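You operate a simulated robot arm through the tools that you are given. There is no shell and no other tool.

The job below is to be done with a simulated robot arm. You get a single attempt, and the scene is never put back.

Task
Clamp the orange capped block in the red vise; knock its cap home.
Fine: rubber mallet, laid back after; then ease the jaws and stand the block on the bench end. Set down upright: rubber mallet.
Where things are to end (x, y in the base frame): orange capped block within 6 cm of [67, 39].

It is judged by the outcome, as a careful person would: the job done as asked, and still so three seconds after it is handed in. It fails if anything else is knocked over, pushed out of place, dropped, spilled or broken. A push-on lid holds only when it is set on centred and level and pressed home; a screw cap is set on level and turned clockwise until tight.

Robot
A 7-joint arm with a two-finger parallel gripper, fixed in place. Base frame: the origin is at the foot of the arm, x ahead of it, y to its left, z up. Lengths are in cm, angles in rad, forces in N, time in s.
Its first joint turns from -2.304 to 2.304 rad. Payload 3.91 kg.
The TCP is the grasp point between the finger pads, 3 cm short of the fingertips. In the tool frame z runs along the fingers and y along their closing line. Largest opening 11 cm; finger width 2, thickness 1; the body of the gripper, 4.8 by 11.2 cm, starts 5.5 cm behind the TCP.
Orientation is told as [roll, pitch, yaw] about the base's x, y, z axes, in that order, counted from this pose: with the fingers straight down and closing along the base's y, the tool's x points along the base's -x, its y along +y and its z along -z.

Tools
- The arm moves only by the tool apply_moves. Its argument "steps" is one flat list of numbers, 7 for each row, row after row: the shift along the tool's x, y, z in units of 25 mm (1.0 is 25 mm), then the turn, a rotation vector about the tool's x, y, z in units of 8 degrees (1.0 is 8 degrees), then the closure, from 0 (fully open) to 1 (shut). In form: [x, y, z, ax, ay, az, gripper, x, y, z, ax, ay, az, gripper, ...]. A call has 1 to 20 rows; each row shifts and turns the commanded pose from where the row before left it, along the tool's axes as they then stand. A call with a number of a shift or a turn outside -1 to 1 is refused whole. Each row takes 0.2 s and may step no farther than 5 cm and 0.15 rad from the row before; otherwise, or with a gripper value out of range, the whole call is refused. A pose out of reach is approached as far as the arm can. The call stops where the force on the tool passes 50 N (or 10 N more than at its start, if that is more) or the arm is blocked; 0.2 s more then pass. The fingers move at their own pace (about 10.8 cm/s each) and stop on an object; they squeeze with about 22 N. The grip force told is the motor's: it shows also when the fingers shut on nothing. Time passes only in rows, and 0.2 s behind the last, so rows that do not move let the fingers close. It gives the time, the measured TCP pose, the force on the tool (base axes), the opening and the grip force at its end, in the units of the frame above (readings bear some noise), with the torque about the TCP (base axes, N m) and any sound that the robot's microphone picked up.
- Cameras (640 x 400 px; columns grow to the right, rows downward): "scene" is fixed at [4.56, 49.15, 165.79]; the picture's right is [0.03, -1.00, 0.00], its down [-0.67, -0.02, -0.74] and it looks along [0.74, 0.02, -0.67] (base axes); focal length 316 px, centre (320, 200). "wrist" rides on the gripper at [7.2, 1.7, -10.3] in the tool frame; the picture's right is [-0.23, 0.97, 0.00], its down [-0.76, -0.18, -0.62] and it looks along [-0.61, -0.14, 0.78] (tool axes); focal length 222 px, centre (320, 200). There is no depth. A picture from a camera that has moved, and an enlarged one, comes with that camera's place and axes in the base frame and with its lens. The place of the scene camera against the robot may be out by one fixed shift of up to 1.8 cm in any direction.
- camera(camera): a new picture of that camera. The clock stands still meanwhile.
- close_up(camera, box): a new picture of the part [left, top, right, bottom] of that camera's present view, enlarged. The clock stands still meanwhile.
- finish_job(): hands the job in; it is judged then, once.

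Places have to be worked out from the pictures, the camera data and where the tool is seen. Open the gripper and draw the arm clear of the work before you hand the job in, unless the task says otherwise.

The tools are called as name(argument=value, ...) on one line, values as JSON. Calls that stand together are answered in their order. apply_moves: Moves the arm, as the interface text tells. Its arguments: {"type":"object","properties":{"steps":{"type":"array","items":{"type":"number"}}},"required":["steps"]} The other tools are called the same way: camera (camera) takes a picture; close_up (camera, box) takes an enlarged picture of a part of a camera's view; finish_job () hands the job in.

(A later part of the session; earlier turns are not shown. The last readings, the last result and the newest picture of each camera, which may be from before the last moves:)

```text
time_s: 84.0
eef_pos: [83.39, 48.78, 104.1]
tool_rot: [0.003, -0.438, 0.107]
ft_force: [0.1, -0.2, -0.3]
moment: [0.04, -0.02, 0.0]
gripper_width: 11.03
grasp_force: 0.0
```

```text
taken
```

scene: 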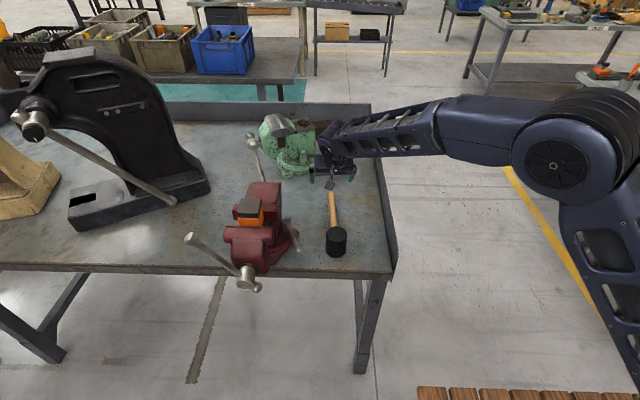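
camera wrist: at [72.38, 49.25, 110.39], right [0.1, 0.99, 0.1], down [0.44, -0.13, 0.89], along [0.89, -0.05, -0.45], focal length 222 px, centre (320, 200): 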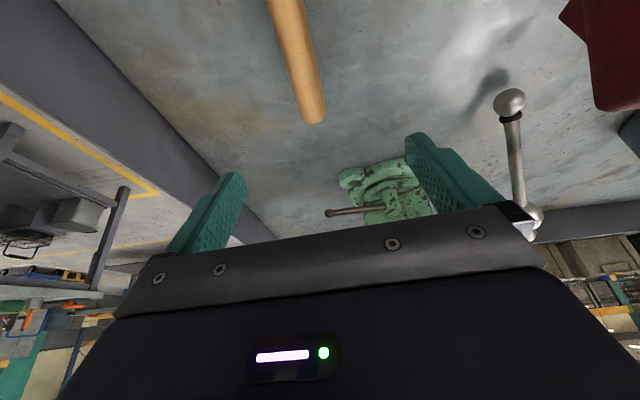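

The handle runs at y≈48.1 under the tool, ending at x≈90. I shift slightly and descend so the handle lies between the pads.

apply_moves(steps=[0.434, -0.052, 0.918, 0, 0, 0, 0, 0.434, -0.052, 0.918, 0, 0, 0, 0, 0.434, -0.052, 0.918, 0, 0, 0, 0, 0.434, -0.052, 0.918, 0, 0, 0, 0, 0.4, -0.052, 0.85, 0, 0, 0, 0])

camera(camera="wrist")

close_up(camera="scene", box=[280, 140, 420, 270])

```text
time_s: 85.2
eef_pos: [83.52, 48.1, 91.44]
tool_rot: [0.004, -0.436, 0.106]
ft_force: [0.5, 0.6, 0.8]
moment: [0.0, 0.0, 0.02]
gripper_width: 11.02
grasp_force: 0.1
```

```text
taken
camera wrist: at [72.58, 48.56, 97.92], right [0.1, 0.99, 0.1], down [0.44, -0.13, 0.89], along [0.89, -0.05, -0.45], focal length 222 px, centre (320, 200)
```

wrist: 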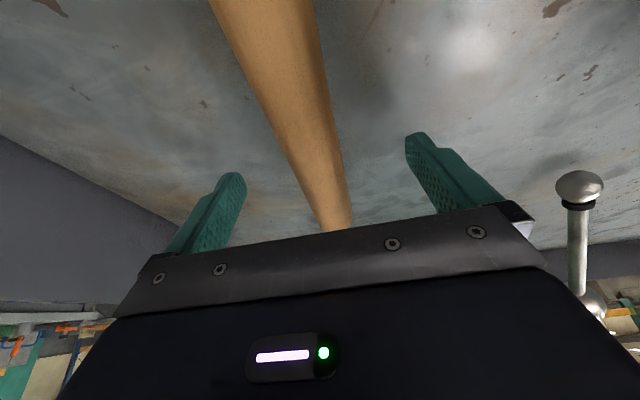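

```text
3.08 times, centred on (350, 205) of scene
camera zoom: at [4.56, 49.15, 165.79], right [0.03, -1.0, 0.0], down [-0.67, -0.02, -0.74], along [0.74, 0.02, -0.67], focal length 974 px, centre (228, 185)
```

zoom: 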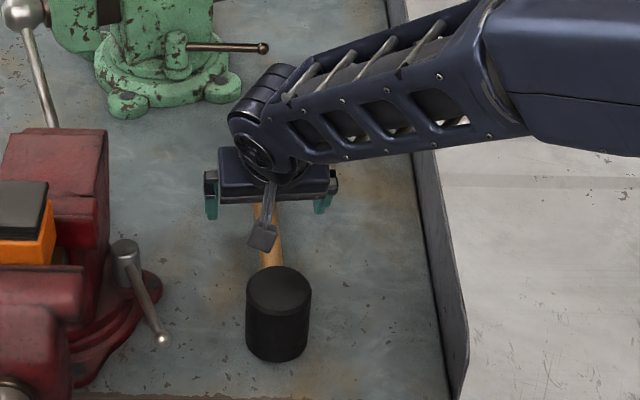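

The handle is nearly centred between the pads (≈0.3 cm to +y). I nudge and close on it.

apply_moves(steps=[0, 0.11, 0.08, 0, 0, 0, 0, 0, 0, 0, 0, 0, 0, 0.6, 0, 0, 0, 0, 0, 0, 1, 0, 0, 0, 0, 0, 0, 1, 0, 0, 0, 0, 0, 0, 1, 0, 0, 0, 0, 0, 0, 1])

camera(camera="wrist")

close_up(camera="scene", box=[280, 140, 420, 270])

```text
time_s: 86.7
eef_pos: [83.71, 48.3, 91.5]
tool_rot: [0.002, -0.436, 0.107]
ft_force: [0.3, 1.3, -0.1]
moment: [0.02, -0.06, -0.41]
gripper_width: 2.6
grasp_force: 22.5
```

```text
taken
camera wrist: at [72.58, 48.78, 97.8], right [0.1, 0.99, 0.1], down [0.44, -0.13, 0.89], along [0.89, -0.05, -0.45], focal length 222 px, centre (320, 200)
```

wrist: 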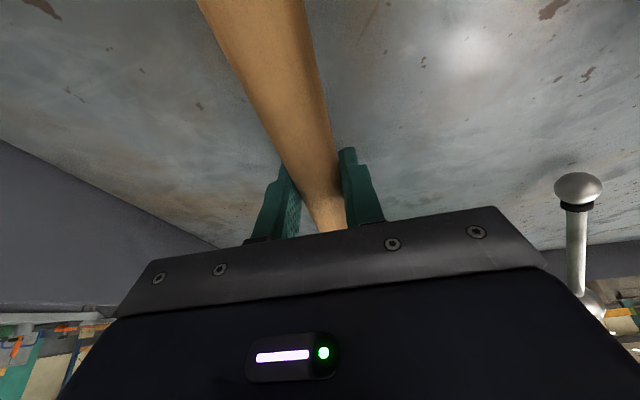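

```text
3.08 times, centred on (350, 205) of scene
camera zoom: at [4.56, 49.15, 165.79], right [0.03, -1.0, 0.0], down [-0.67, -0.02, -0.74], along [0.74, 0.02, -0.67], focal length 974 px, centre (228, 185)
```

zoom: 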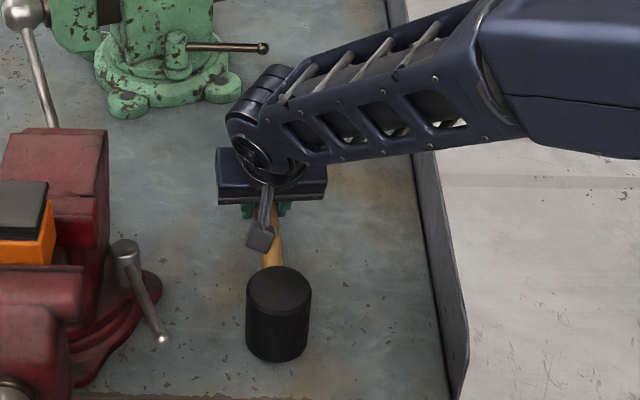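

The handle is gripped (2.6 cm). I lift gently and check that the head doesn't droop.

apply_moves(steps=[-0.085, 0, -0.181, 0, 0, 0, 1, -0.127, 0, -0.272, 0, 0, 0, 1, -0.212, 0, -0.453, 0, 0, 0, 1, -0.254, 0, -0.544, 0, 0, 0, 1, 0, 0, 0, 0, 0, 0, 1])

close_up(camera="scene", box=[280, 140, 420, 270])

camera(camera="wrist")

```text
time_s: 87.8
eef_pos: [83.68, 48.49, 95.4]
tool_rot: [0.002, -0.437, 0.106]
ft_force: [0.6, 0.7, -3.9]
moment: [0.05, -0.55, 0.01]
gripper_width: 2.58
grasp_force: 21.9
```

```text
3.08 times, centred on (350, 205) of scene
camera zoom: at [4.56, 49.15, 165.79], right [0.03, -1.0, 0.0], down [-0.67, -0.02, -0.74], along [0.74, 0.02, -0.67], focal length 974 px, centre (228, 185)
```

zoom: 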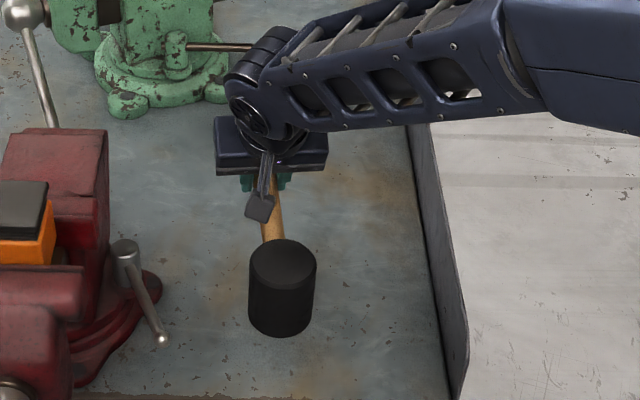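

```text
taken
camera wrist: at [72.71, 48.94, 101.77], right [0.1, 0.99, 0.1], down [0.44, -0.13, 0.89], along [0.89, -0.05, -0.45], focal length 222 px, centre (320, 200)
```

wrist: 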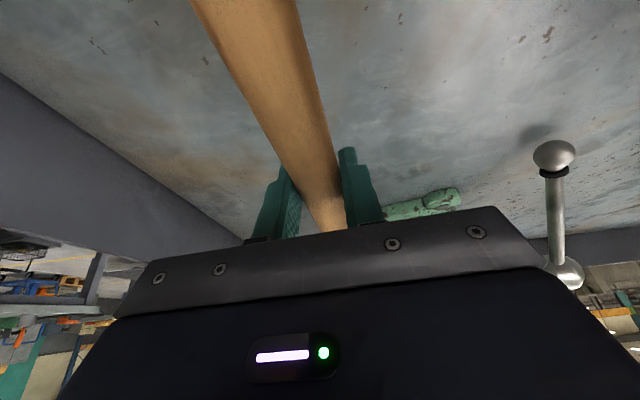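

No droop; the load moment is as expected. I lift the mallet high and yaw it −45° so the handle will come in from the bench side of the vise.

apply_moves(steps=[-0.3, 0, -0.64, 0, 0, 0, 1, -0.4, 0, -0.86, 0, 0, 0, 1, -0.418, 0, -0.895, 0, 0, 0, 1, -0.418, 0, -0.895, 0, 0, 0, 1, -0.418, 0, -0.895, 0, 0, 0, 1, -0.418, 0, -0.895, 0, 0, 0, 1, -0.418, 0, -0.895, 0, 0, 0, 1, -0.418, 0, -0.895, 0, 0, 0, 1, -0.418, 0, -0.895, 0, 0, 0, 1, -0.418, 0, -0.895, 0, 0, 0, 1, -0.418, 0, -0.895, 0, 0, 0, 1, -0.418, 0, -0.895, 0, 0, 0, 1, 0, 0, 0, 0.397, 0, 0.85, 1, 0, 0, 0, 0.397, 0, 0.85, 1, 0, 0, 0, 0.397, 0, 0.85, 1, 0, 0, 0, 0.397, 0, 0.85, 1, 0, 0, 0, 0.397, 0, 0.85, 1, 0, 0, 0, 0.397, 0, 0.85, 1])

camera(camera="scene")

camera(camera="wrist")

```text
time_s: 91.7
eef_pos: [83.47, 48.48, 124.35]
tool_rot: [0.002, -0.435, -0.681]
ft_force: [-0.5, -0.4, -3.4]
moment: [-0.3, -0.41, 0.02]
gripper_width: 2.58
grasp_force: 21.3
```

```text
taken
```

scene: 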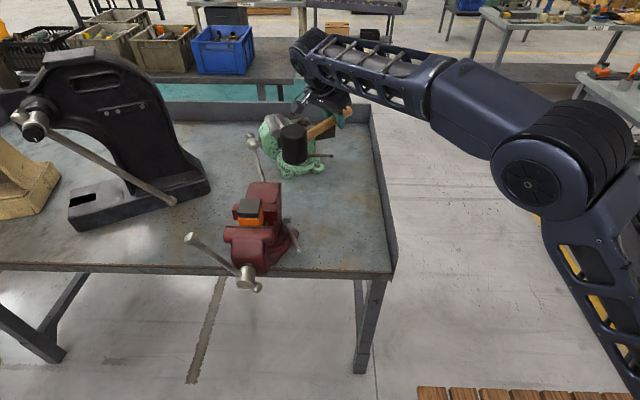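

```text
taken
camera wrist: at [76.06, 56.6, 130.72], right [0.77, 0.63, 0.1], down [0.22, -0.41, 0.89], along [0.6, -0.66, -0.45], focal length 222 px, centre (320, 200)
```

wrist: 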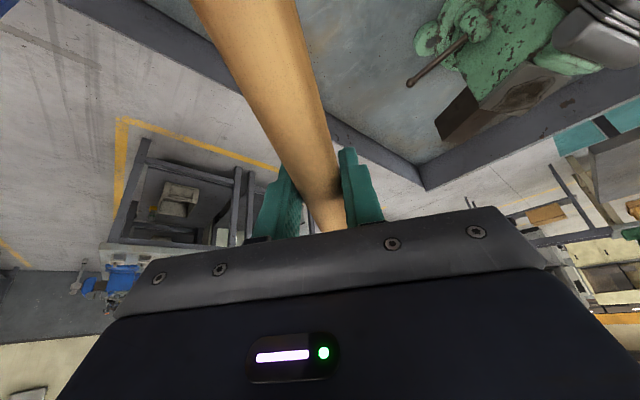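

The mallet swung round cleanly. I check its level in a close-up before moving over the block.

close_up(camera="scene", box=[230, 70, 390, 230])

```text
2.50 times, centred on (310, 150) of scene
camera zoom: at [4.56, 49.15, 165.79], right [0.03, -1.0, 0.0], down [-0.67, -0.02, -0.74], along [0.74, 0.02, -0.67], focal length 791 px, centre (345, 325)
```

zoom: 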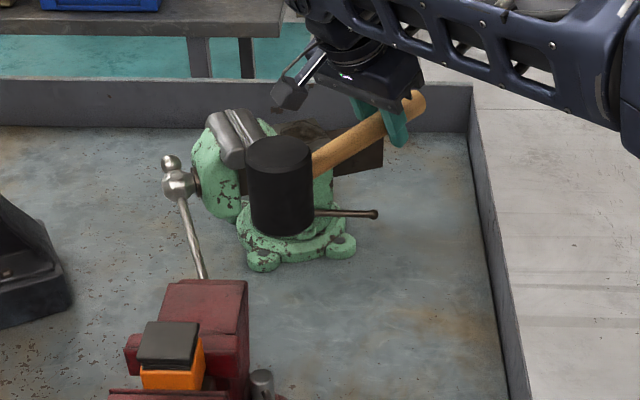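

The mallet is level. I move it to the pre-strike position: grip point at (73.5, 58.9, 125) with the head cocked up 21° above the cap.

apply_moves(steps=[0.844, 0.122, -0.445, 0, 0, 0, 1, 0.844, 0.122, -0.445, 0, 0, 0, 1, 0.844, 0.122, -0.445, 0, 0, 0, 1, 0.844, 0.122, -0.445, 0, 0, 0, 1, 0.844, 0.122, -0.445, 0, 0, 0, 1, 0.844, 0.122, -0.445, 0, 0, 0, 1, 0, 0, 0, 0, 0, 0, 1])

close_up(camera="scene", box=[190, 90, 350, 250])

camera(camera="wrist")

```text
time_s: 93.2
eef_pos: [73.53, 58.69, 125.16]
tool_rot: [0.001, -0.439, -0.679]
ft_force: [0.5, 0.7, -4.4]
moment: [-0.36, -0.41, 0.02]
gripper_width: 2.56
grasp_force: 22.0
```

```text
2.50 times, centred on (270, 170) of scene
camera zoom: at [4.56, 49.15, 165.79], right [0.03, -1.0, 0.0], down [-0.67, -0.02, -0.74], along [0.74, 0.02, -0.67], focal length 791 px, centre (445, 275)
```

zoom: 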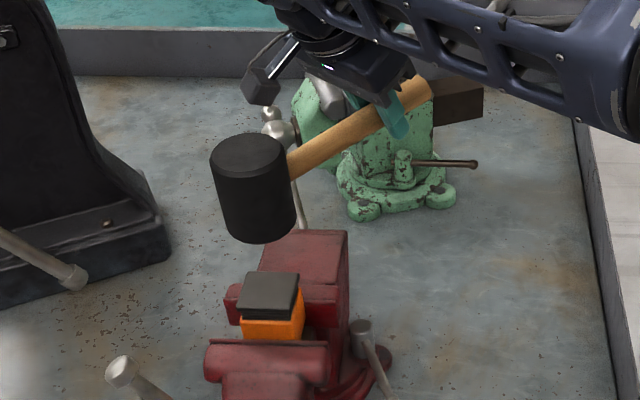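

```text
taken
camera wrist: at [66.13, 66.82, 131.47], right [0.77, 0.63, 0.1], down [0.22, -0.41, 0.89], along [0.6, -0.66, -0.45], focal length 222 px, centre (320, 200)
```

wrist: 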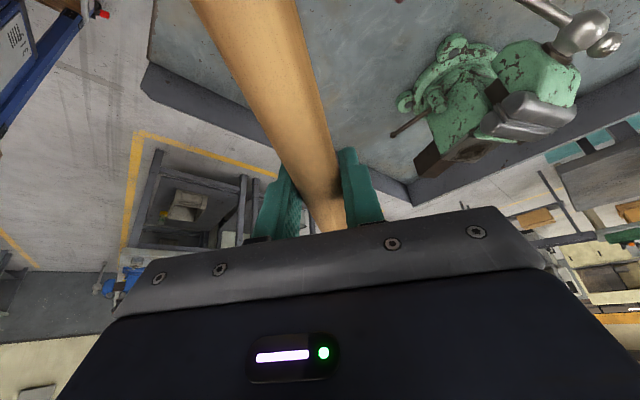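

Geometry checks out: head directly above the cap. I now cock the head up and swing it down with combined lowering and wrist rotation (~25 cm/s at the head), then lift off.

apply_moves(steps=[0, 0, 0, 0, 0.875, 0, 1, 0, 0, 0, 0, 0.875, 0, 1, 0, 0, 0, 0, 0.875, 0, 1, 0, 0, 0, 0, 0, 0, 1, 0.07, 0, 1, 0, 0, 0, 1, 0.07, 0, 1, 0, -1, 0, 1, 0.21, 0, 1, 0, -1, 0, 1, 0.36, 0, 1, 0, -1, 0, 1, 0, 0, 0, 0, 0, 0, 1])

close_up(camera="scene", box=[190, 90, 350, 250])

close_up(camera="scene", box=[225, 190, 285, 240])

```text
time_s: 95.2
eef_pos: [73.68, 58.56, 115.46]
tool_rot: [0.017, -0.488, -0.688]
ft_force: [2.2, 1.2, 13.4]
moment: [1.1, 1.29, -0.23]
gripper_width: 2.58
grasp_force: 21.6
stopped in row 9: the force on the tool passed its limit at 55 N (the readings are from after the stop); the commanded pose is now the measured one
```

```text
2.50 times, centred on (270, 170) of scene
camera zoom: at [4.56, 49.15, 165.79], right [0.03, -1.0, 0.0], down [-0.67, -0.02, -0.74], along [0.74, 0.02, -0.67], focal length 791 px, centre (445, 275)
```

zoom: 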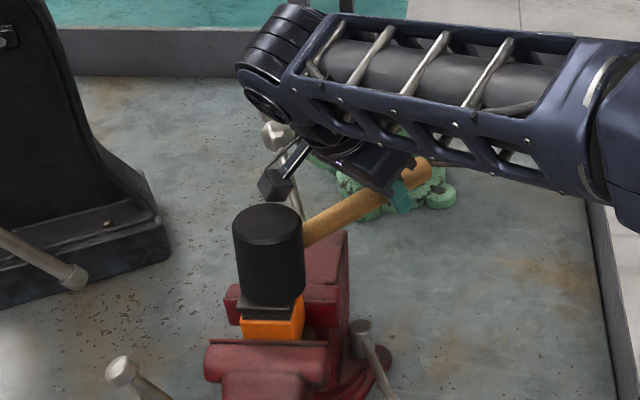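

```text
8.00 times, centred on (255, 215) of scene
camera zoom: at [4.56, 49.15, 165.79], right [0.03, -1.0, 0.0], down [-0.67, -0.02, -0.74], along [0.74, 0.02, -0.67], focal length 2532 px, centre (840, 80)
```

zoom: 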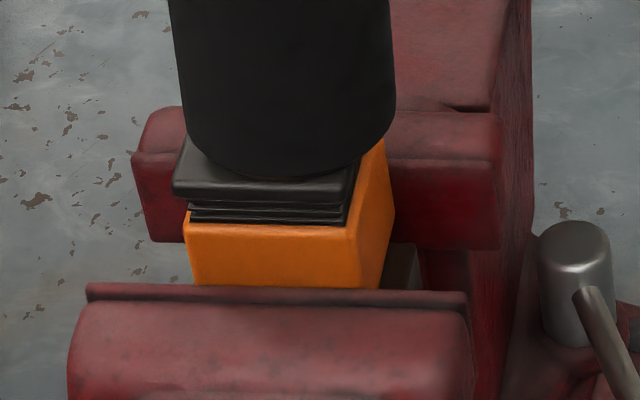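

The blow registered 55 N at the tool; I zoom right in on the cap-to-block gap to see any change.

close_up(camera="scene", box=[240, 205, 275, 225])

```text
16.00 times, centred on (258, 215) of scene
camera zoom: at [4.56, 49.15, 165.79], right [0.03, -1.0, 0.0], down [-0.67, -0.02, -0.74], along [0.74, 0.02, -0.67], focal length 5063 px, centre (1320, -40)
```

zoom: 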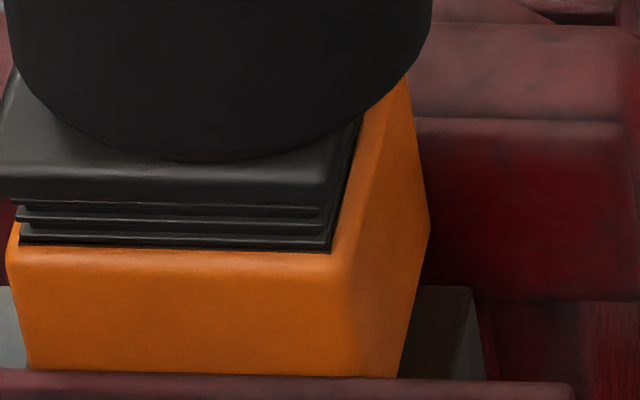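

No change in the cap. Before more blows I want the vise noticeably tighter, in case the clamp is too light. I lift the mallet away, keep its present angle, and carry it to a free bench spot around (69, 50).

apply_moves(steps=[-0.2, 0, -0.4, 0, 0, 0, 1, -0.375, 0, -0.706, 0, 0, 0, 1, -0.375, 0, -0.706, 0, 0, 0, 1, -0.375, 0, -0.706, 0, 0, 0, 1, -0.2, 0, -0.4, 0, 0, 0, 1, -0.789, -0.489, 0.42, 0, 0, 0, 1, -0.789, -0.489, 0.42, 0, 0, 0, 1, -0.789, -0.489, 0.42, 0, 0, 0, 1, -0.789, -0.489, 0.42, 0, 0, 0, 1, -0.789, -0.489, 0.42, 0, 0, 0, 1, -0.789, -0.489, 0.42, 0, 0, 0, 1, -0.789, -0.489, 0.42, 0, 0, 0, 1, -0.789, -0.489, 0.42, 0, 0, 0, 1])

camera(camera="scene")

close_up(camera="scene", box=[240, 195, 275, 225])

```text
time_s: 98.0
eef_pos: [81.45, 39.7, 123.09]
tool_rot: [0.012, -0.49, -0.687]
ft_force: [-0.1, 1.5, -4.0]
moment: [-0.38, -0.43, 0.0]
gripper_width: 2.58
grasp_force: 22.2
```

```text
taken
```

scene: 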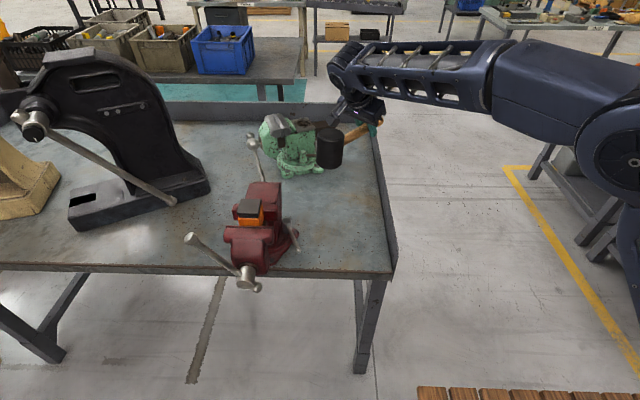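

```text
13.33 times, centred on (258, 210) of scene
camera zoom: at [4.56, 49.15, 165.79], right [0.03, -1.0, 0.0], down [-0.67, -0.02, -0.74], along [0.74, 0.02, -0.67], focal length 4220 px, centre (1153, 67)
```

zoom: 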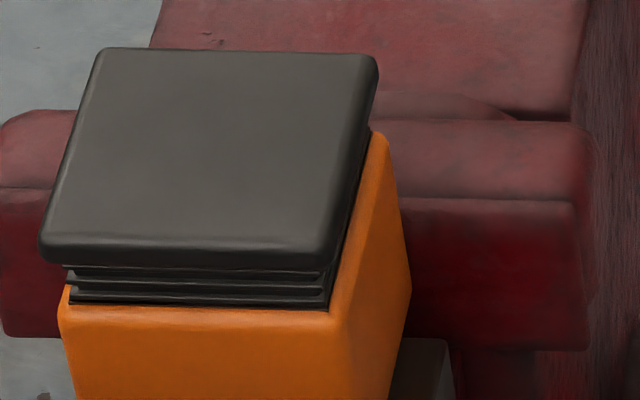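

I lower the mallet toward the bench, then make contact in small steps.

apply_moves(steps=[0.45, 0, 0.848, 0, 0, 0, 1, 0.45, 0, 0.848, 0, 0, 0, 1, 0.45, 0, 0.848, 0, 0, 0, 1, 0.45, 0, 0.848, 0, 0, 0, 1, 0.45, 0, 0.848, 0, 0, 0, 1, 0.45, 0, 0.848, 0, 0, 0, 1, 0.45, 0, 0.848, 0, 0, 0, 1, 0.45, 0, 0.848, 0, 0, 0, 1, 0.45, 0, 0.848, 0, 0, 0, 1, 0.45, 0, 0.848, 0, 0, 0, 1, 0.45, 0, 0.848, 0, 0, 0, 1, 0.45, 0, 0.848, 0, 0, 0, 1, 0.2, 0, 0.38, 0, 0, 0, 1, 0.15, 0, 0.28, 0, 0, 0, 1])

close_up(camera="scene", box=[280, 130, 420, 270])

```text
time_s: 101.0
eef_pos: [81.65, 39.95, 92.64]
tool_rot: [0.014, -0.49, -0.687]
ft_force: [0.1, -0.7, -3.6]
moment: [-0.36, -0.41, 0.01]
gripper_width: 2.58
grasp_force: 22.2
```

```text
2.86 times, centred on (350, 200) of scene
camera zoom: at [4.56, 49.15, 165.79], right [0.03, -1.0, 0.0], down [-0.67, -0.02, -0.74], along [0.74, 0.02, -0.67], focal length 904 px, centre (234, 200)
```

zoom: 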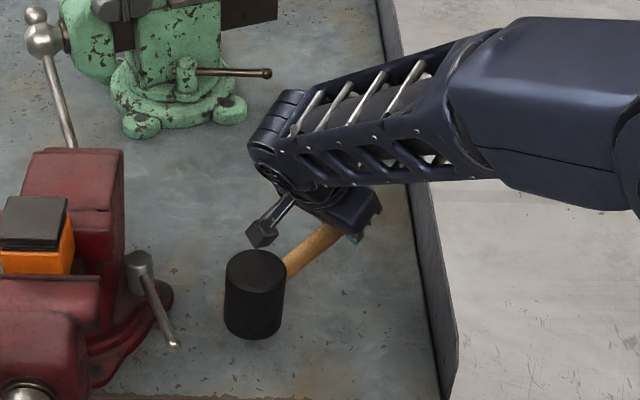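

apply_moves(steps=[0.19, 0, 0.353, 0, 0, 0, 1, 0.075, 0, 0.14, 0, 0, 0, 1, 0.019, 0, 0.035, 0, 0, 0, 1, 0.019, 0, 0.035, 0, 0, 0, 1, 0.019, 0, 0.035, 0, 0, 0, 1, 0.019, 0, 0.035, 0, 0, 0, 1])

```text
time_s: 102.4
eef_pos: [81.71, 40.08, 90.83]
tool_rot: [0.013, -0.489, -0.687]
ft_force: [-0.3, 0.0, -4.3]
moment: [-0.32, -0.45, -0.04]
gripper_width: 2.58
grasp_force: 21.6
```

apply_moves(steps=[0.019, 0, 0.035, 0, 0, 0, 1, 0.019, 0, 0.035, 0, 0, 0, 1, 0.019, 0, 0.035, 0, 0, 0, 1, 0.019, 0, 0.035, 0, 0, 0, 1])

```text
time_s: 103.4
eef_pos: [81.72, 40.0, 90.6]
tool_rot: [0.016, -0.489, -0.687]
ft_force: [3.2, -2.6, 6.4]
moment: [0.43, 0.48, -0.01]
gripper_width: 2.59
grasp_force: 21.8
```

The head now rests on the bench. I open the fingers and back the gripper out upward.

apply_moves(steps=[-0.01, 0, -0.02, 0, 0, 0, 1, 0, 0, 0, 0, 0, 0, 0.7, 0, 0, 0, 0, 0, 0, 0.5, 0, 0, 0, 0, 0, 0, 0.3, -0.2, 0, -0.4, 0, 0, 0, 0.2, -0.45, 0, -0.848, 0, 0, 0, 0.1, -0.45, 0, -0.848, 0, 0, 0, 0, -0.45, 0, -0.848, 0, 0, 0, 0, -0.45, 0, -0.848, 0, 0, 0, 0])

camera(camera="wrist")

close_up(camera="scene", box=[280, 130, 420, 270])

```text
time_s: 105.4
eef_pos: [81.5, 39.98, 101.27]
tool_rot: [0.016, -0.49, -0.685]
ft_force: [-0.1, 0.1, -0.4]
moment: [-0.01, -0.02, -0.02]
gripper_width: 11.01
grasp_force: 0.1
```

```text
taken
camera wrist: at [73.85, 48.2, 107.08], right [0.77, 0.63, 0.12], down [0.18, -0.39, 0.91], along [0.62, -0.67, -0.41], focal length 222 px, centre (320, 200)
```

wrist: 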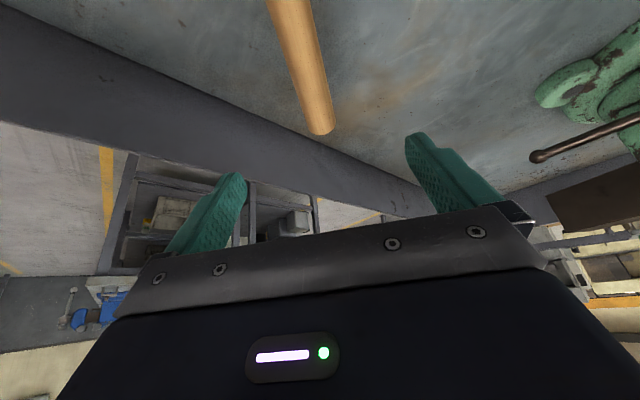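

```text
2.86 times, centred on (350, 200) of scene
camera zoom: at [4.56, 49.15, 165.79], right [0.03, -1.0, 0.0], down [-0.67, -0.02, -0.74], along [0.74, 0.02, -0.67], focal length 904 px, centre (234, 200)
```

zoom: 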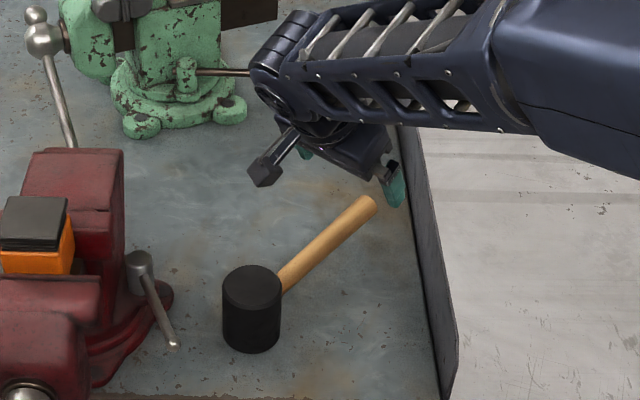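

The mallet stands safely at about (69.5, 50.3). Now I go back to the vise bar to tighten it further: rise, un-tilt and yaw to +90°.

apply_moves(steps=[-0.45, 0, -0.848, 0, 0, 0, 0, -0.45, 0, -0.848, 0, 0, 0, 0, -0.45, 0, -0.848, 0, 0, 0, 0, -0.45, 0, -0.848, 0, 0, 0, 0, -0.45, 0, -0.848, 0, 0, 0, 0, -0.45, 0, -0.848, 0, 0, 0, 0, -0.45, 0, -0.848, 0, 0, 0, 0, -0.45, 0, -0.848, 0, 0, 0, 0, 0, 0, 0, 0, 0.877, 0, 0.3, 0, 0, 0, 0, 0.877, 0, 0.6, 0, 0, 0, 0, 0.877, 0, 0.6, 0, 0, 0, 0, 0.877, 0, 0.6])

apply_moves(steps=[0, 0, 0, 0, 0, -0.95, 0.6, 0, 0, 0, 0, 0, -0.95, 0.6, 0, 0, 0, 0, 0, -0.95, 0.6, 0, 0, 0, 0, 0, -0.95, 0.6, 0, 0, 0, 0, 0, -0.95, 0.6, 0, 0, 0, 0, 0, -0.95, 0.6, 0, 0, 0, 0, 0, -0.95, 0.6, 0, 0, 0, 0, 0, -0.95, 0.6, 0, 0, 0, 0, 0, -0.95, 0.6, 0, 0, 0, 0, 0, -0.95, 0.6, 0, 0, 0, 0, 0, -0.95, 0.6, 0, 0, 0, 0, 0, -0.95, 0.6, 0, 0, 0, 0, 0, -0.95, 0.6, 0, 0, 0, 0, 0, -0.95, 0.6, 0, 0, 0, 0, 0, -0.95, 0.6, 0, 0, 0, 0, 0, -0.95, 0.6, 0, 0, 0, 0, 0, -0.95, 0.6])

```text
time_s: 108.0
eef_pos: [81.41, 39.94, 120.35]
tool_rot: [0.01, 0.003, -0.677]
ft_force: [-1.0, 1.9, 0.2]
moment: [-0.06, -0.05, 0.0]
gripper_width: 4.42
grasp_force: 0.1
```

```text
time_s: 111.6
eef_pos: [81.31, 39.82, 120.36]
tool_rot: [-0.008, -0.01, 1.578]
ft_force: [-0.2, -0.7, 0.7]
moment: [0.03, -0.02, 0.0]
gripper_width: 4.39
grasp_force: 0.0
```

apply_moves(steps=[-0.52, 0.946, 0, 0, 0, 0, 0.6, -0.52, 0.946, 0, 0, 0, 0, 0.6, -0.52, 0.946, 0, 0, 0, 0, 0.6, -0.52, 0.946, 0, 0, 0, 0, 0.6, -0.52, 0.946, 0, 0, 0, 0, 0.6, -0.52, 0.946, 0, 0, 0, 0, 0.6, -0.52, 0.946, 0, 0, 0, 0, 0.6, -0.52, 0.946, 0, 0, 0, 0, 0.6, -0.52, 0.946, 0, 0, 0, 0, 0.6, -0.52, 0.946, 0, 0, 0, 0, 0.6, -0.52, 0.946, 0, 0, 0, 0, 0.6, -0.52, 0.946, 0, 0, 0, 0, 0.6, -0.52, 0.946, 0, 0, 0, 0, 0.6, -0.52, 0.946, 0, 0, 0, 0, 0.6])

apply_moves(steps=[0, 0, 0, 0, -0.875, 0, 0.6, 0, 0, 0, 0, -0.875, 0, 0.6, 0, 0, 0, 0, -0.875, 0, 0.6, 0, 0, 0, 0, -0.875, 0, 0.6, 0, 0, 0, 0, -0.875, 0, 0.6, 0, 0, 0, 0, -0.875, 0, 0.6, 0, 0, 0, 0, -0.875, 0, 0.6, 0, 0, 0, 0, -0.875, 0, 0.6, 0, 0, 0, 0, -0.875, 0, 0.6, 0, 0, 0, 0, -0.875, 0, 0.6])

camera(camera="wrist")

camera(camera="scene")

```text
time_s: 114.6
eef_pos: [48.32, 57.95, 120.55]
tool_rot: [-0.007, -0.011, 1.575]
ft_force: [0.3, -0.2, 0.2]
moment: [0.01, 0.03, -0.02]
gripper_width: 4.43
grasp_force: 0.0
```

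```text
time_s: 116.8
eef_pos: [48.14, 57.87, 120.5]
tool_rot: [-0.025, -1.236, 1.601]
ft_force: [-1.0, 1.4, 1.4]
moment: [-0.03, -0.08, -0.08]
gripper_width: 4.41
grasp_force: 0.2
```

```text
taken
camera wrist: at [46.55, 45.77, 117.1], right [-0.98, 0.07, 0.21], down [0.17, -0.34, 0.93], along [0.13, 0.94, 0.32], focal length 222 px, centre (320, 200)
```

wrist: 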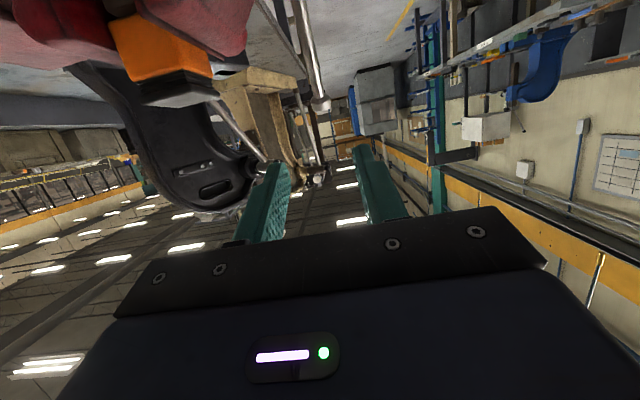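

```text
taken
```

scene: 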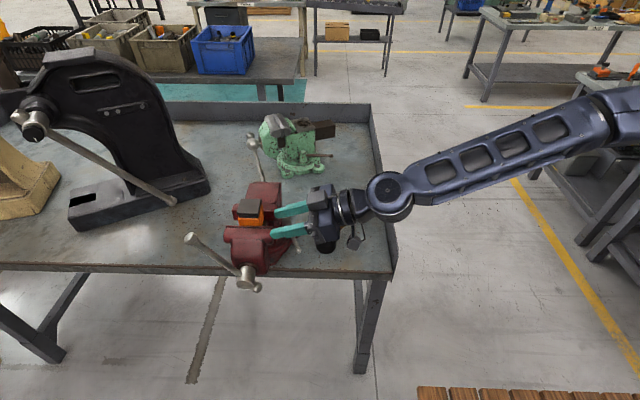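

The bar's end is seen near (48.4, 77.8, 114.5), i.e. about −240°. I advance toward it with the fingers straddling it.

apply_moves(steps=[0.052, -0.034, 0.902, 0, 0, 0, 0.6, 0.052, -0.034, 0.902, 0, 0, 0, 0.6, 0.052, -0.034, 0.902, 0, 0, 0, 0.6, 0.052, -0.034, 0.902, 0, 0, 0, 0.6, 0.052, -0.034, 0.902, 0, 0, 0, 0.6, 0.052, -0.034, 0.902, 0, 0, 0, 0.6])

camera(camera="wrist")

```text
time_s: 118.2
eef_pos: [48.89, 70.57, 115.2]
tool_rot: [-0.022, -1.232, 1.595]
ft_force: [0.3, -0.1, -0.4]
moment: [-0.03, 0.01, 0.0]
gripper_width: 4.41
grasp_force: 0.1
```

```text
taken
camera wrist: at [47.19, 58.32, 111.87], right [-0.98, 0.07, 0.21], down [0.17, -0.33, 0.93], along [0.13, 0.94, 0.31], focal length 222 px, centre (320, 200)
```

wrist: 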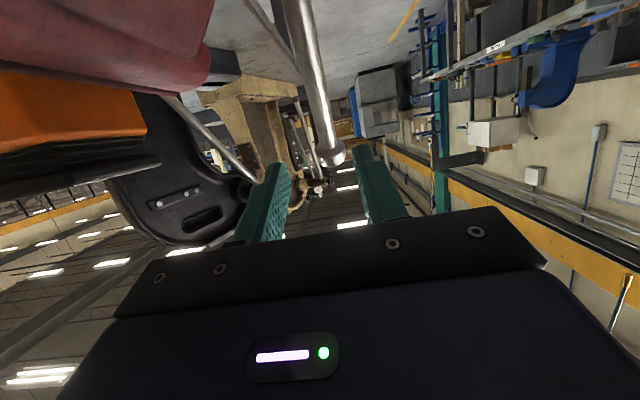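

apply_moves(steps=[0.067, 0.08, 0.86, 0, 0, 0, 0.6, 0.067, 0.08, 0.86, 0, 0, 0, 0.6, 0.067, 0.08, 0.86, 0, 0, 0, 0.6, 0, 0, 0, 0, 0, 0, 1, 0, 0, 0, 0, 0, 0, 1, 0, 0, 0, 0, 0, 0, 1])

camera(camera="wrist")

```text
time_s: 119.6
eef_pos: [48.1, 76.33, 112.52]
tool_rot: [-0.019, -1.232, 1.593]
ft_force: [-0.2, 1.8, -1.3]
moment: [0.14, 0.57, -0.31]
gripper_width: 1.47
grasp_force: 44.6
```

```text
taken
camera wrist: at [46.61, 64.23, 109.21], right [-0.98, 0.07, 0.21], down [0.17, -0.33, 0.93], along [0.14, 0.94, 0.31], focal length 222 px, centre (320, 200)
```

wrist: 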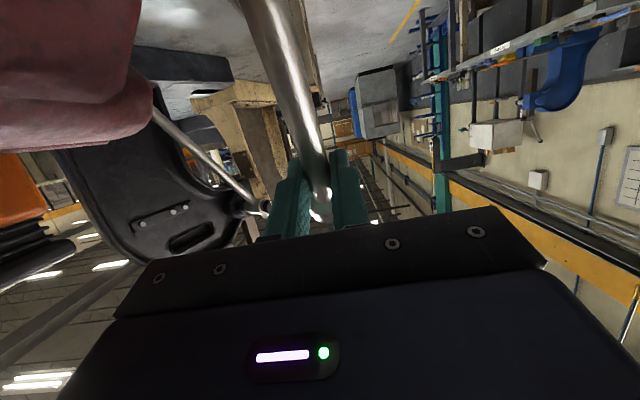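

Gripped at radius 14. I carry the bar on over the top, watching torque.

apply_moves(steps=[-0.064, 0, -0.59, 0, 0, 0, 1, -0.005, 0, -0.593, 0, 0, 0, 1, 0.057, 0, -0.59, 0, 0, 0, 1, 0.12, 0, -0.581, 0, 0, 0, 1])

apply_moves(steps=[0.179, 0, -0.565, 0, 0, 0, 1, 0.237, 0, -0.544, 0, 0, 0, 1, 0.292, 0, -0.516, 0, 0, 0, 1, 0.347, 0, -0.481, 0, 0, 0, 1])

```text
time_s: 120.6
eef_pos: [48.24, 70.62, 114.04]
tool_rot: [-0.02, -1.232, 1.594]
ft_force: [8.1, 17.7, -4.4]
moment: [1.28, 0.39, -0.28]
gripper_width: 1.47
grasp_force: 44.4
```

```text
time_s: 121.6
eef_pos: [48.23, 64.9, 113.43]
tool_rot: [-0.022, -1.231, 1.595]
ft_force: [9.7, 21.6, 2.6]
moment: [1.22, -0.01, -0.26]
gripper_width: 1.48
grasp_force: 45.5
```

Torque about the screw is ~1.8 N m and roughly steady; jaws no longer move. I continue another ~36° to make sure it is as tight as it goes.

apply_moves(steps=[0.393, 0, -0.442, 0, 0, 0, 1, 0.438, 0, -0.401, 0, 0, 0, 1, 0.476, 0, -0.354, 0, 0, 0, 1])

apply_moves(steps=[0.512, 0, -0.299, 0, 0, 0, 1, 0.54, 0, -0.246, 0, 0, 0, 1, 0.562, 0, -0.188, 0, 0, 0, 1])

close_up(camera="scene", box=[200, 170, 360, 300])

```text
time_s: 122.4
eef_pos: [48.34, 60.87, 111.34]
tool_rot: [-0.02, -1.232, 1.596]
ft_force: [0.1, 0.0, -0.3]
moment: [0.01, 0.0, 0.02]
gripper_width: 0.02
grasp_force: 38.1
```

```text
time_s: 123.2
eef_pos: [48.37, 57.82, 108.1]
tool_rot: [-0.021, -1.233, 1.597]
ft_force: [-0.1, -0.1, 0.6]
moment: [0.01, -0.01, -0.01]
gripper_width: 0.01
grasp_force: 37.8
```

```text
3.08 times, centred on (280, 235) of scene
camera zoom: at [4.56, 49.15, 165.79], right [0.03, -1.0, 0.0], down [-0.67, -0.02, -0.74], along [0.74, 0.02, -0.67], focal length 974 px, centre (443, 92)
```

zoom: 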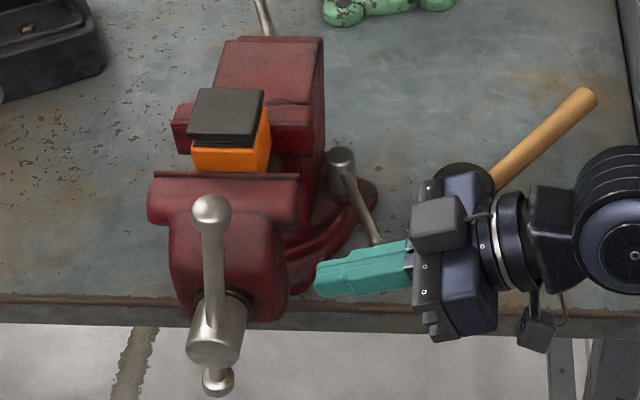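

The fingers slid off: the bar now resists beyond the pads' friction, standing almost upright (≈ −275°), so the vise is biting hard. I level the tool and go to the bar's +y side to give it one firm push with closed fingers.

apply_moves(steps=[-0.9, 0, -0.32, 0, 0, 0, 1, -0.9, 0, -0.32, 0, 0, 0, 1, -0.9, 0, -0.32, 0, 0, 0, 1, -0.9, 0, -0.32, 0, 0, 0, 1, -0.9, 0, -0.32, 0, 0, 0, 1, -0.9, 0, -0.32, 0, 0, 0, 1, -0.9, 0, -0.32, 0, 0, 0, 1, 0, 0, 0, 0, 0.882, 0, 1, 0, 0, 0, 0, 0.882, 0, 1, 0, 0, 0, 0, 0.882, 0, 1, 0, 0, 0, 0, 0.882, 0, 1, 0, 0, 0, 0, 0.882, 0, 1, 0, 0, 0, 0, 0.882, 0, 1, 0, 0, 0, 0, 0.882, 0, 1, 0, 0, 0, 0, 0.882, 0, 1, 0, 0, 0, 0, 0.882, 0, 1, 0, 0, 0, 0, 0.882, 0, 1])

camera(camera="wrist")

```text
time_s: 126.8
eef_pos: [48.18, 57.89, 124.94]
tool_rot: [-0.007, -0.003, 1.574]
ft_force: [0.7, 0.1, 0.1]
moment: [0.0, 0.0, 0.01]
gripper_width: 0.01
grasp_force: 37.6
```

```text
taken
camera wrist: at [46.39, 50.59, 135.34], right [-0.97, 0.22, -0.01], down [0.17, 0.76, 0.62], along [0.14, 0.61, -0.78], focal length 222 px, centre (320, 200)
```

wrist: 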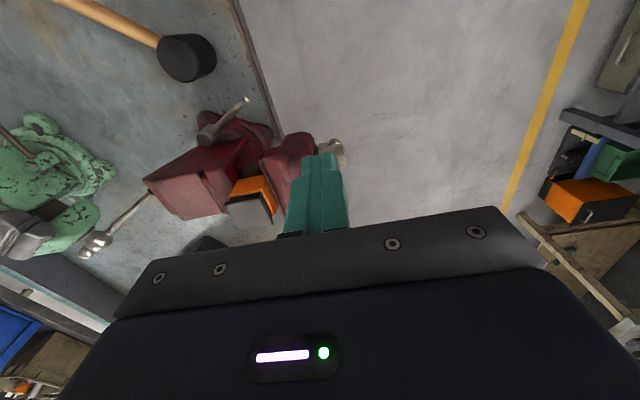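

apply_moves(steps=[-0.949, 0, 0, 0, 0, 0, 1, -0.949, 0, 0, 0, 0, 0, 1, -0.949, 0, 0, 0, 0, 0, 1, -0.949, 0, 0, 0, 0, 0, 1, -0.949, 0, 0, 0, 0, 0, 1, -0.949, 0, 0, 0, 0, 0, 1, -0.949, 0, 0, 0, 0, 0, 1, 0, 0, 0.95, 0, 0, 0, 1, 0, 0, 0.95, 0, 0, 0, 1, 0, 0, 0.95, 0, 0, 0, 1, 0, 0, 0.85, 0, 0, 0, 1])

close_up(camera="scene", box=[180, 150, 340, 300])

```text
time_s: 129.2
eef_pos: [48.05, 74.29, 115.71]
tool_rot: [-0.006, -0.001, 1.578]
ft_force: [-0.7, 0.5, -0.1]
moment: [-0.01, -0.01, -0.04]
gripper_width: 0.0
grasp_force: 37.5
```

```text
2.67 times, centred on (260, 225) of scene
camera zoom: at [4.56, 49.15, 165.79], right [0.03, -1.0, 0.0], down [-0.67, -0.02, -0.74], along [0.74, 0.02, -0.67], focal length 844 px, centre (480, 133)
```

zoom: 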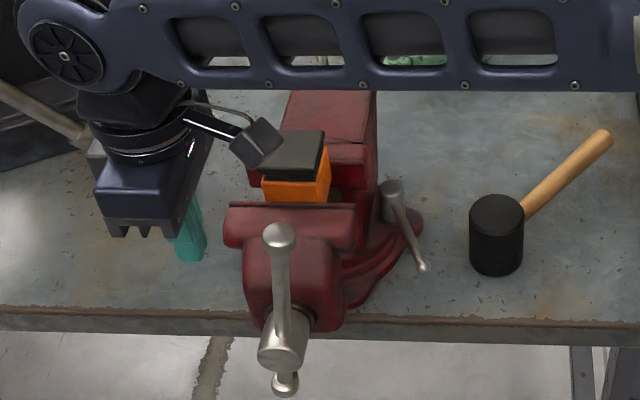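

The closed fingers are just on the +y side of the upright bar. I push toward −y in small steps until it firms up.

apply_moves(steps=[0.6, 0, 0, 0, 0, 0, 1, 0.5, 0, 0, 0, 0, 0, 1, 0.1, 0, 0, 0, 0, 0, 1, 0.1, 0, 0, 0, 0, 0, 1, 0.1, 0, 0, 0, 0, 0, 1, 0.1, 0, 0, 0, 0, 0, 1, 0.1, 0, 0, 0, 0, 0, 1, 0.1, 0, 0, 0, 0, 0, 1])

close_up(camera="scene", box=[180, 150, 340, 300])

```text
time_s: 131.0
eef_pos: [48.18, 70.27, 115.5]
tool_rot: [-0.006, -0.002, 1.576]
ft_force: [0.5, 0.4, 0.2]
moment: [0.02, 0.0, -0.04]
gripper_width: 0.0
grasp_force: 37.7
```

```text
2.67 times, centred on (260, 225) of scene
camera zoom: at [4.56, 49.15, 165.79], right [0.03, -1.0, 0.0], down [-0.67, -0.02, -0.74], along [0.74, 0.02, -0.67], focal length 844 px, centre (480, 133)
```

zoom: 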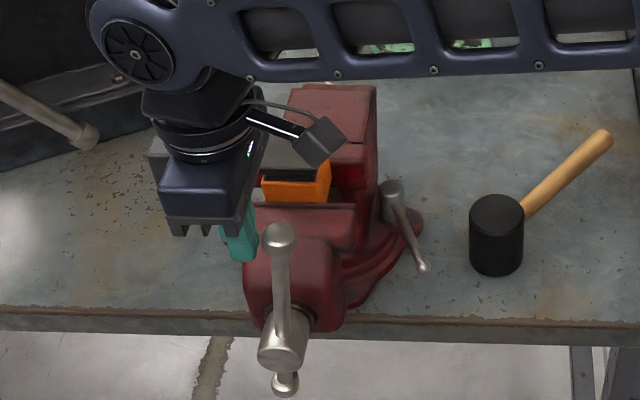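

apply_moves(steps=[0.15, 0, 0, 0, 0, 0, 1, 0.15, 0, 0, 0, 0, 0, 1, 0.1, 0, 0, 0, 0, 0, 1, 0.1, 0, 0, 0, 0, 0, 1, 0.1, 0, 0, 0, 0, 0, 1, 0.1, 0, 0, 0, 0, 0, 1, 0.1, 0, 0, 0, 0, 0, 1])

```text
time_s: 132.6
eef_pos: [48.15, 68.06, 115.72]
tool_rot: [-0.005, 0.0, 1.576]
ft_force: [-3.8, 18.5, -3.0]
moment: [0.25, -0.16, -0.02]
gripper_width: 0.0
grasp_force: 37.7
```

Contact made, 18 N. I push on in small steps.

apply_moves(steps=[0.1, 0, 0.02, 0, 0, 0, 1, 0.1, 0, 0.02, 0, 0, 0, 1, 0.1, 0, 0.02, 0, 0, 0, 1, 0.1, 0, 0.02, 0, 0, 0, 1])

apply_moves(steps=[0.1, 0, 0.03, 0, 0, 0, 1, 0.1, 0, 0.03, 0, 0, 0, 1, 0.1, 0, 0.03, 0, 0, 0, 1, 0.1, 0, 0.03, 0, 0, 0, 1])

```text
time_s: 133.6
eef_pos: [48.31, 67.18, 115.45]
tool_rot: [-0.008, -0.001, 1.575]
ft_force: [-5.0, 16.7, 5.3]
moment: [0.16, 0.06, -0.08]
gripper_width: 0.01
grasp_force: 37.9
```

```text
time_s: 134.6
eef_pos: [48.18, 66.18, 115.18]
tool_rot: [-0.008, 0.001, 1.573]
ft_force: [5.6, 20.8, 9.1]
moment: [0.52, -0.4, -0.04]
gripper_width: 0.0
grasp_force: 37.7
```

The bar is still turning slowly at ~20 N (≈3 N m). I keep pushing along its arc.

apply_moves(steps=[0.19, 0, 0.07, 0, 0, 0, 1, 0.19, 0, 0.07, 0, 0, 0, 1, 0.18, 0, 0.08, 0, 0, 0, 1, 0.18, 0, 0.08, 0, 0, 0, 1, 0.18, 0, 0.09, 0, 0, 0, 1, 0.17, 0, 0.1, 0, 0, 0, 1])

apply_moves(steps=[0.17, 0, 0.11, 0, 0, 0, 1, 0.17, 0, 0.12, 0, 0, 0, 1, 0.16, 0, 0.12, 0, 0, 0, 1, 0.16, 0, 0.13, 0, 0, 0, 1, 0.16, 0, 0.14, 0, 0, 0, 1, 0.15, 0, 0.14, 0, 0, 0, 1])

close_up(camera="scene", box=[180, 150, 340, 300])

```text
time_s: 136.0
eef_pos: [48.2, 63.56, 113.83]
tool_rot: [-0.007, -0.001, 1.576]
ft_force: [4.8, 19.3, 14.8]
moment: [0.49, -0.02, 0.14]
gripper_width: 0.01
grasp_force: 38.3
```

```text
time_s: 137.4
eef_pos: [48.02, 60.99, 111.92]
tool_rot: [-0.009, 0.0, 1.575]
ft_force: [10.3, 18.5, 17.7]
moment: [0.36, -0.38, 0.1]
gripper_width: 0.01
grasp_force: 37.4
```

```text
2.67 times, centred on (260, 225) of scene
camera zoom: at [4.56, 49.15, 165.79], right [0.03, -1.0, 0.0], down [-0.67, -0.02, -0.74], along [0.74, 0.02, -0.67], focal length 844 px, centre (480, 133)
```

zoom: 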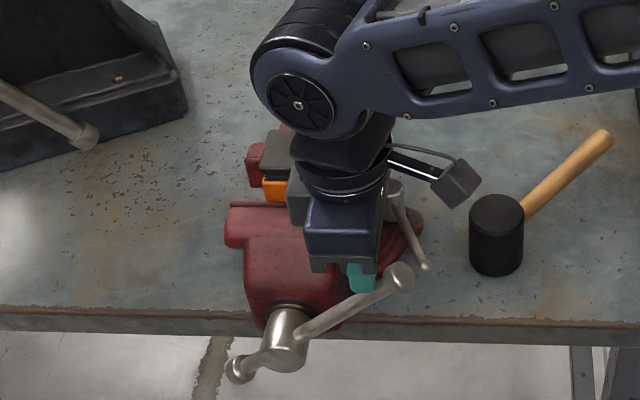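

Torque has grown to ~3.2 N m as I turn, so the clamping force is rising. I keep going toward horizontal.

apply_moves(steps=[0.14, 0, 0.16, 0, 0, 0, 1, 0.13, 0, 0.17, 0, 0, 0, 1, 0.13, 0, 0.17, 0, 0, 0, 1, 0.12, 0, 0.18, 0, 0, 0, 1, 0.11, 0, 0.19, 0, 0, 0, 1, 0.1, 0, 0.19, 0, 0, 0, 1])

apply_moves(steps=[0.1, 0, 0.2, 0, 0, 0, 1, 0.09, 0, 0.2, 0, 0, 0, 1, 0.08, 0, 0.2, 0, 0, 0, 1, 0.07, 0, 0.2, 0, 0, 0, 1, 0.06, 0, 0.2, 0, 0, 0, 1, 0.05, 0, 0.2, 0, 0, 0, 1])

close_up(camera="scene", box=[180, 150, 340, 300])

```text
time_s: 138.8
eef_pos: [48.1, 59.33, 109.31]
tool_rot: [-0.007, 0.002, 1.578]
ft_force: [-6.9, 12.0, 27.5]
moment: [0.06, 0.34, 0.25]
gripper_width: 0.02
grasp_force: 38.2
```

```text
time_s: 140.2
eef_pos: [48.26, 58.13, 106.37]
tool_rot: [-0.007, 0.001, 1.576]
ft_force: [-14.9, 6.0, 33.8]
moment: [-0.17, 0.42, -0.14]
gripper_width: 0.02
grasp_force: 37.6
```

```text
2.67 times, centred on (260, 225) of scene
camera zoom: at [4.56, 49.15, 165.79], right [0.03, -1.0, 0.0], down [-0.67, -0.02, -0.74], along [0.74, 0.02, -0.67], focal length 844 px, centre (480, 133)
```

zoom: 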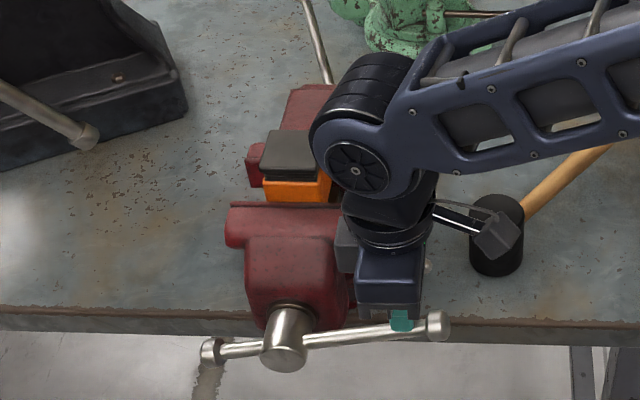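

The bar is nearly horizontal again on the −y side at about 4 N m, a firm clamp. I raise the gripper and return to the mallet to strike again.

apply_moves(steps=[0, 0, -0.3, 0, 0, 0, 1, 0, 0, -1, 0, 0, 0, 0.6, 0, 0, -1, 0, 0, 0, 0.3, 0, 0, -1, 0, 0, 0, 0, 0, 0, -1, 0, 0, 0, 0, 0, 0, -1, 0, 0, 0, 0, 0, 0, -1, 0, 0, 0, 0, 0, 0, -0.9, 0, 0, 0, 0])

apply_moves(steps=[0.52, -0.946, 0, 0, 0, 0, 0, 0.52, -0.946, 0, 0, 0, 0, 0, 0.52, -0.946, 0, 0, 0, 0, 0, 0.52, -0.946, 0, 0, 0, 0, 0, 0.52, -0.946, 0, 0, 0, 0, 0, 0.52, -0.946, 0, 0, 0, 0, 0, 0.52, -0.946, 0, 0, 0, 0, 0, 0.52, -0.946, 0, 0, 0, 0, 0, 0.52, -0.946, 0, 0, 0, 0, 0, 0.52, -0.946, 0, 0, 0, 0, 0, 0.52, -0.946, 0, 0, 0, 0, 0, 0.52, -0.946, 0, 0, 0, 0, 0, 0.52, -0.946, 0, 0, 0, 0, 0, 0.52, -0.946, 0, 0, 0, 0, 0])

close_up(camera="scene", box=[215, 180, 295, 250])

```text
time_s: 142.0
eef_pos: [48.15, 58.13, 124.34]
tool_rot: [-0.008, 0.0, 1.576]
ft_force: [-0.2, 0.9, -1.1]
moment: [-0.03, 0.02, -0.01]
gripper_width: 10.98
grasp_force: 0.2
```

```text
time_s: 145.0
eef_pos: [81.15, 40.22, 124.69]
tool_rot: [-0.007, 0.0, 1.575]
ft_force: [-1.0, 0.2, -0.5]
moment: [-0.01, -0.02, -0.01]
gripper_width: 11.01
grasp_force: 0.0
```

```text
5.71 times, centred on (255, 215) of scene
camera zoom: at [4.56, 49.15, 165.79], right [0.03, -1.0, 0.0], down [-0.67, -0.02, -0.74], along [0.74, 0.02, -0.67], focal length 1808 px, centre (691, 114)
```

zoom: 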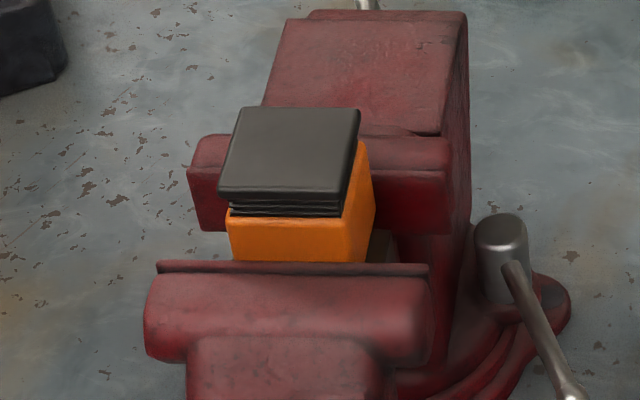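

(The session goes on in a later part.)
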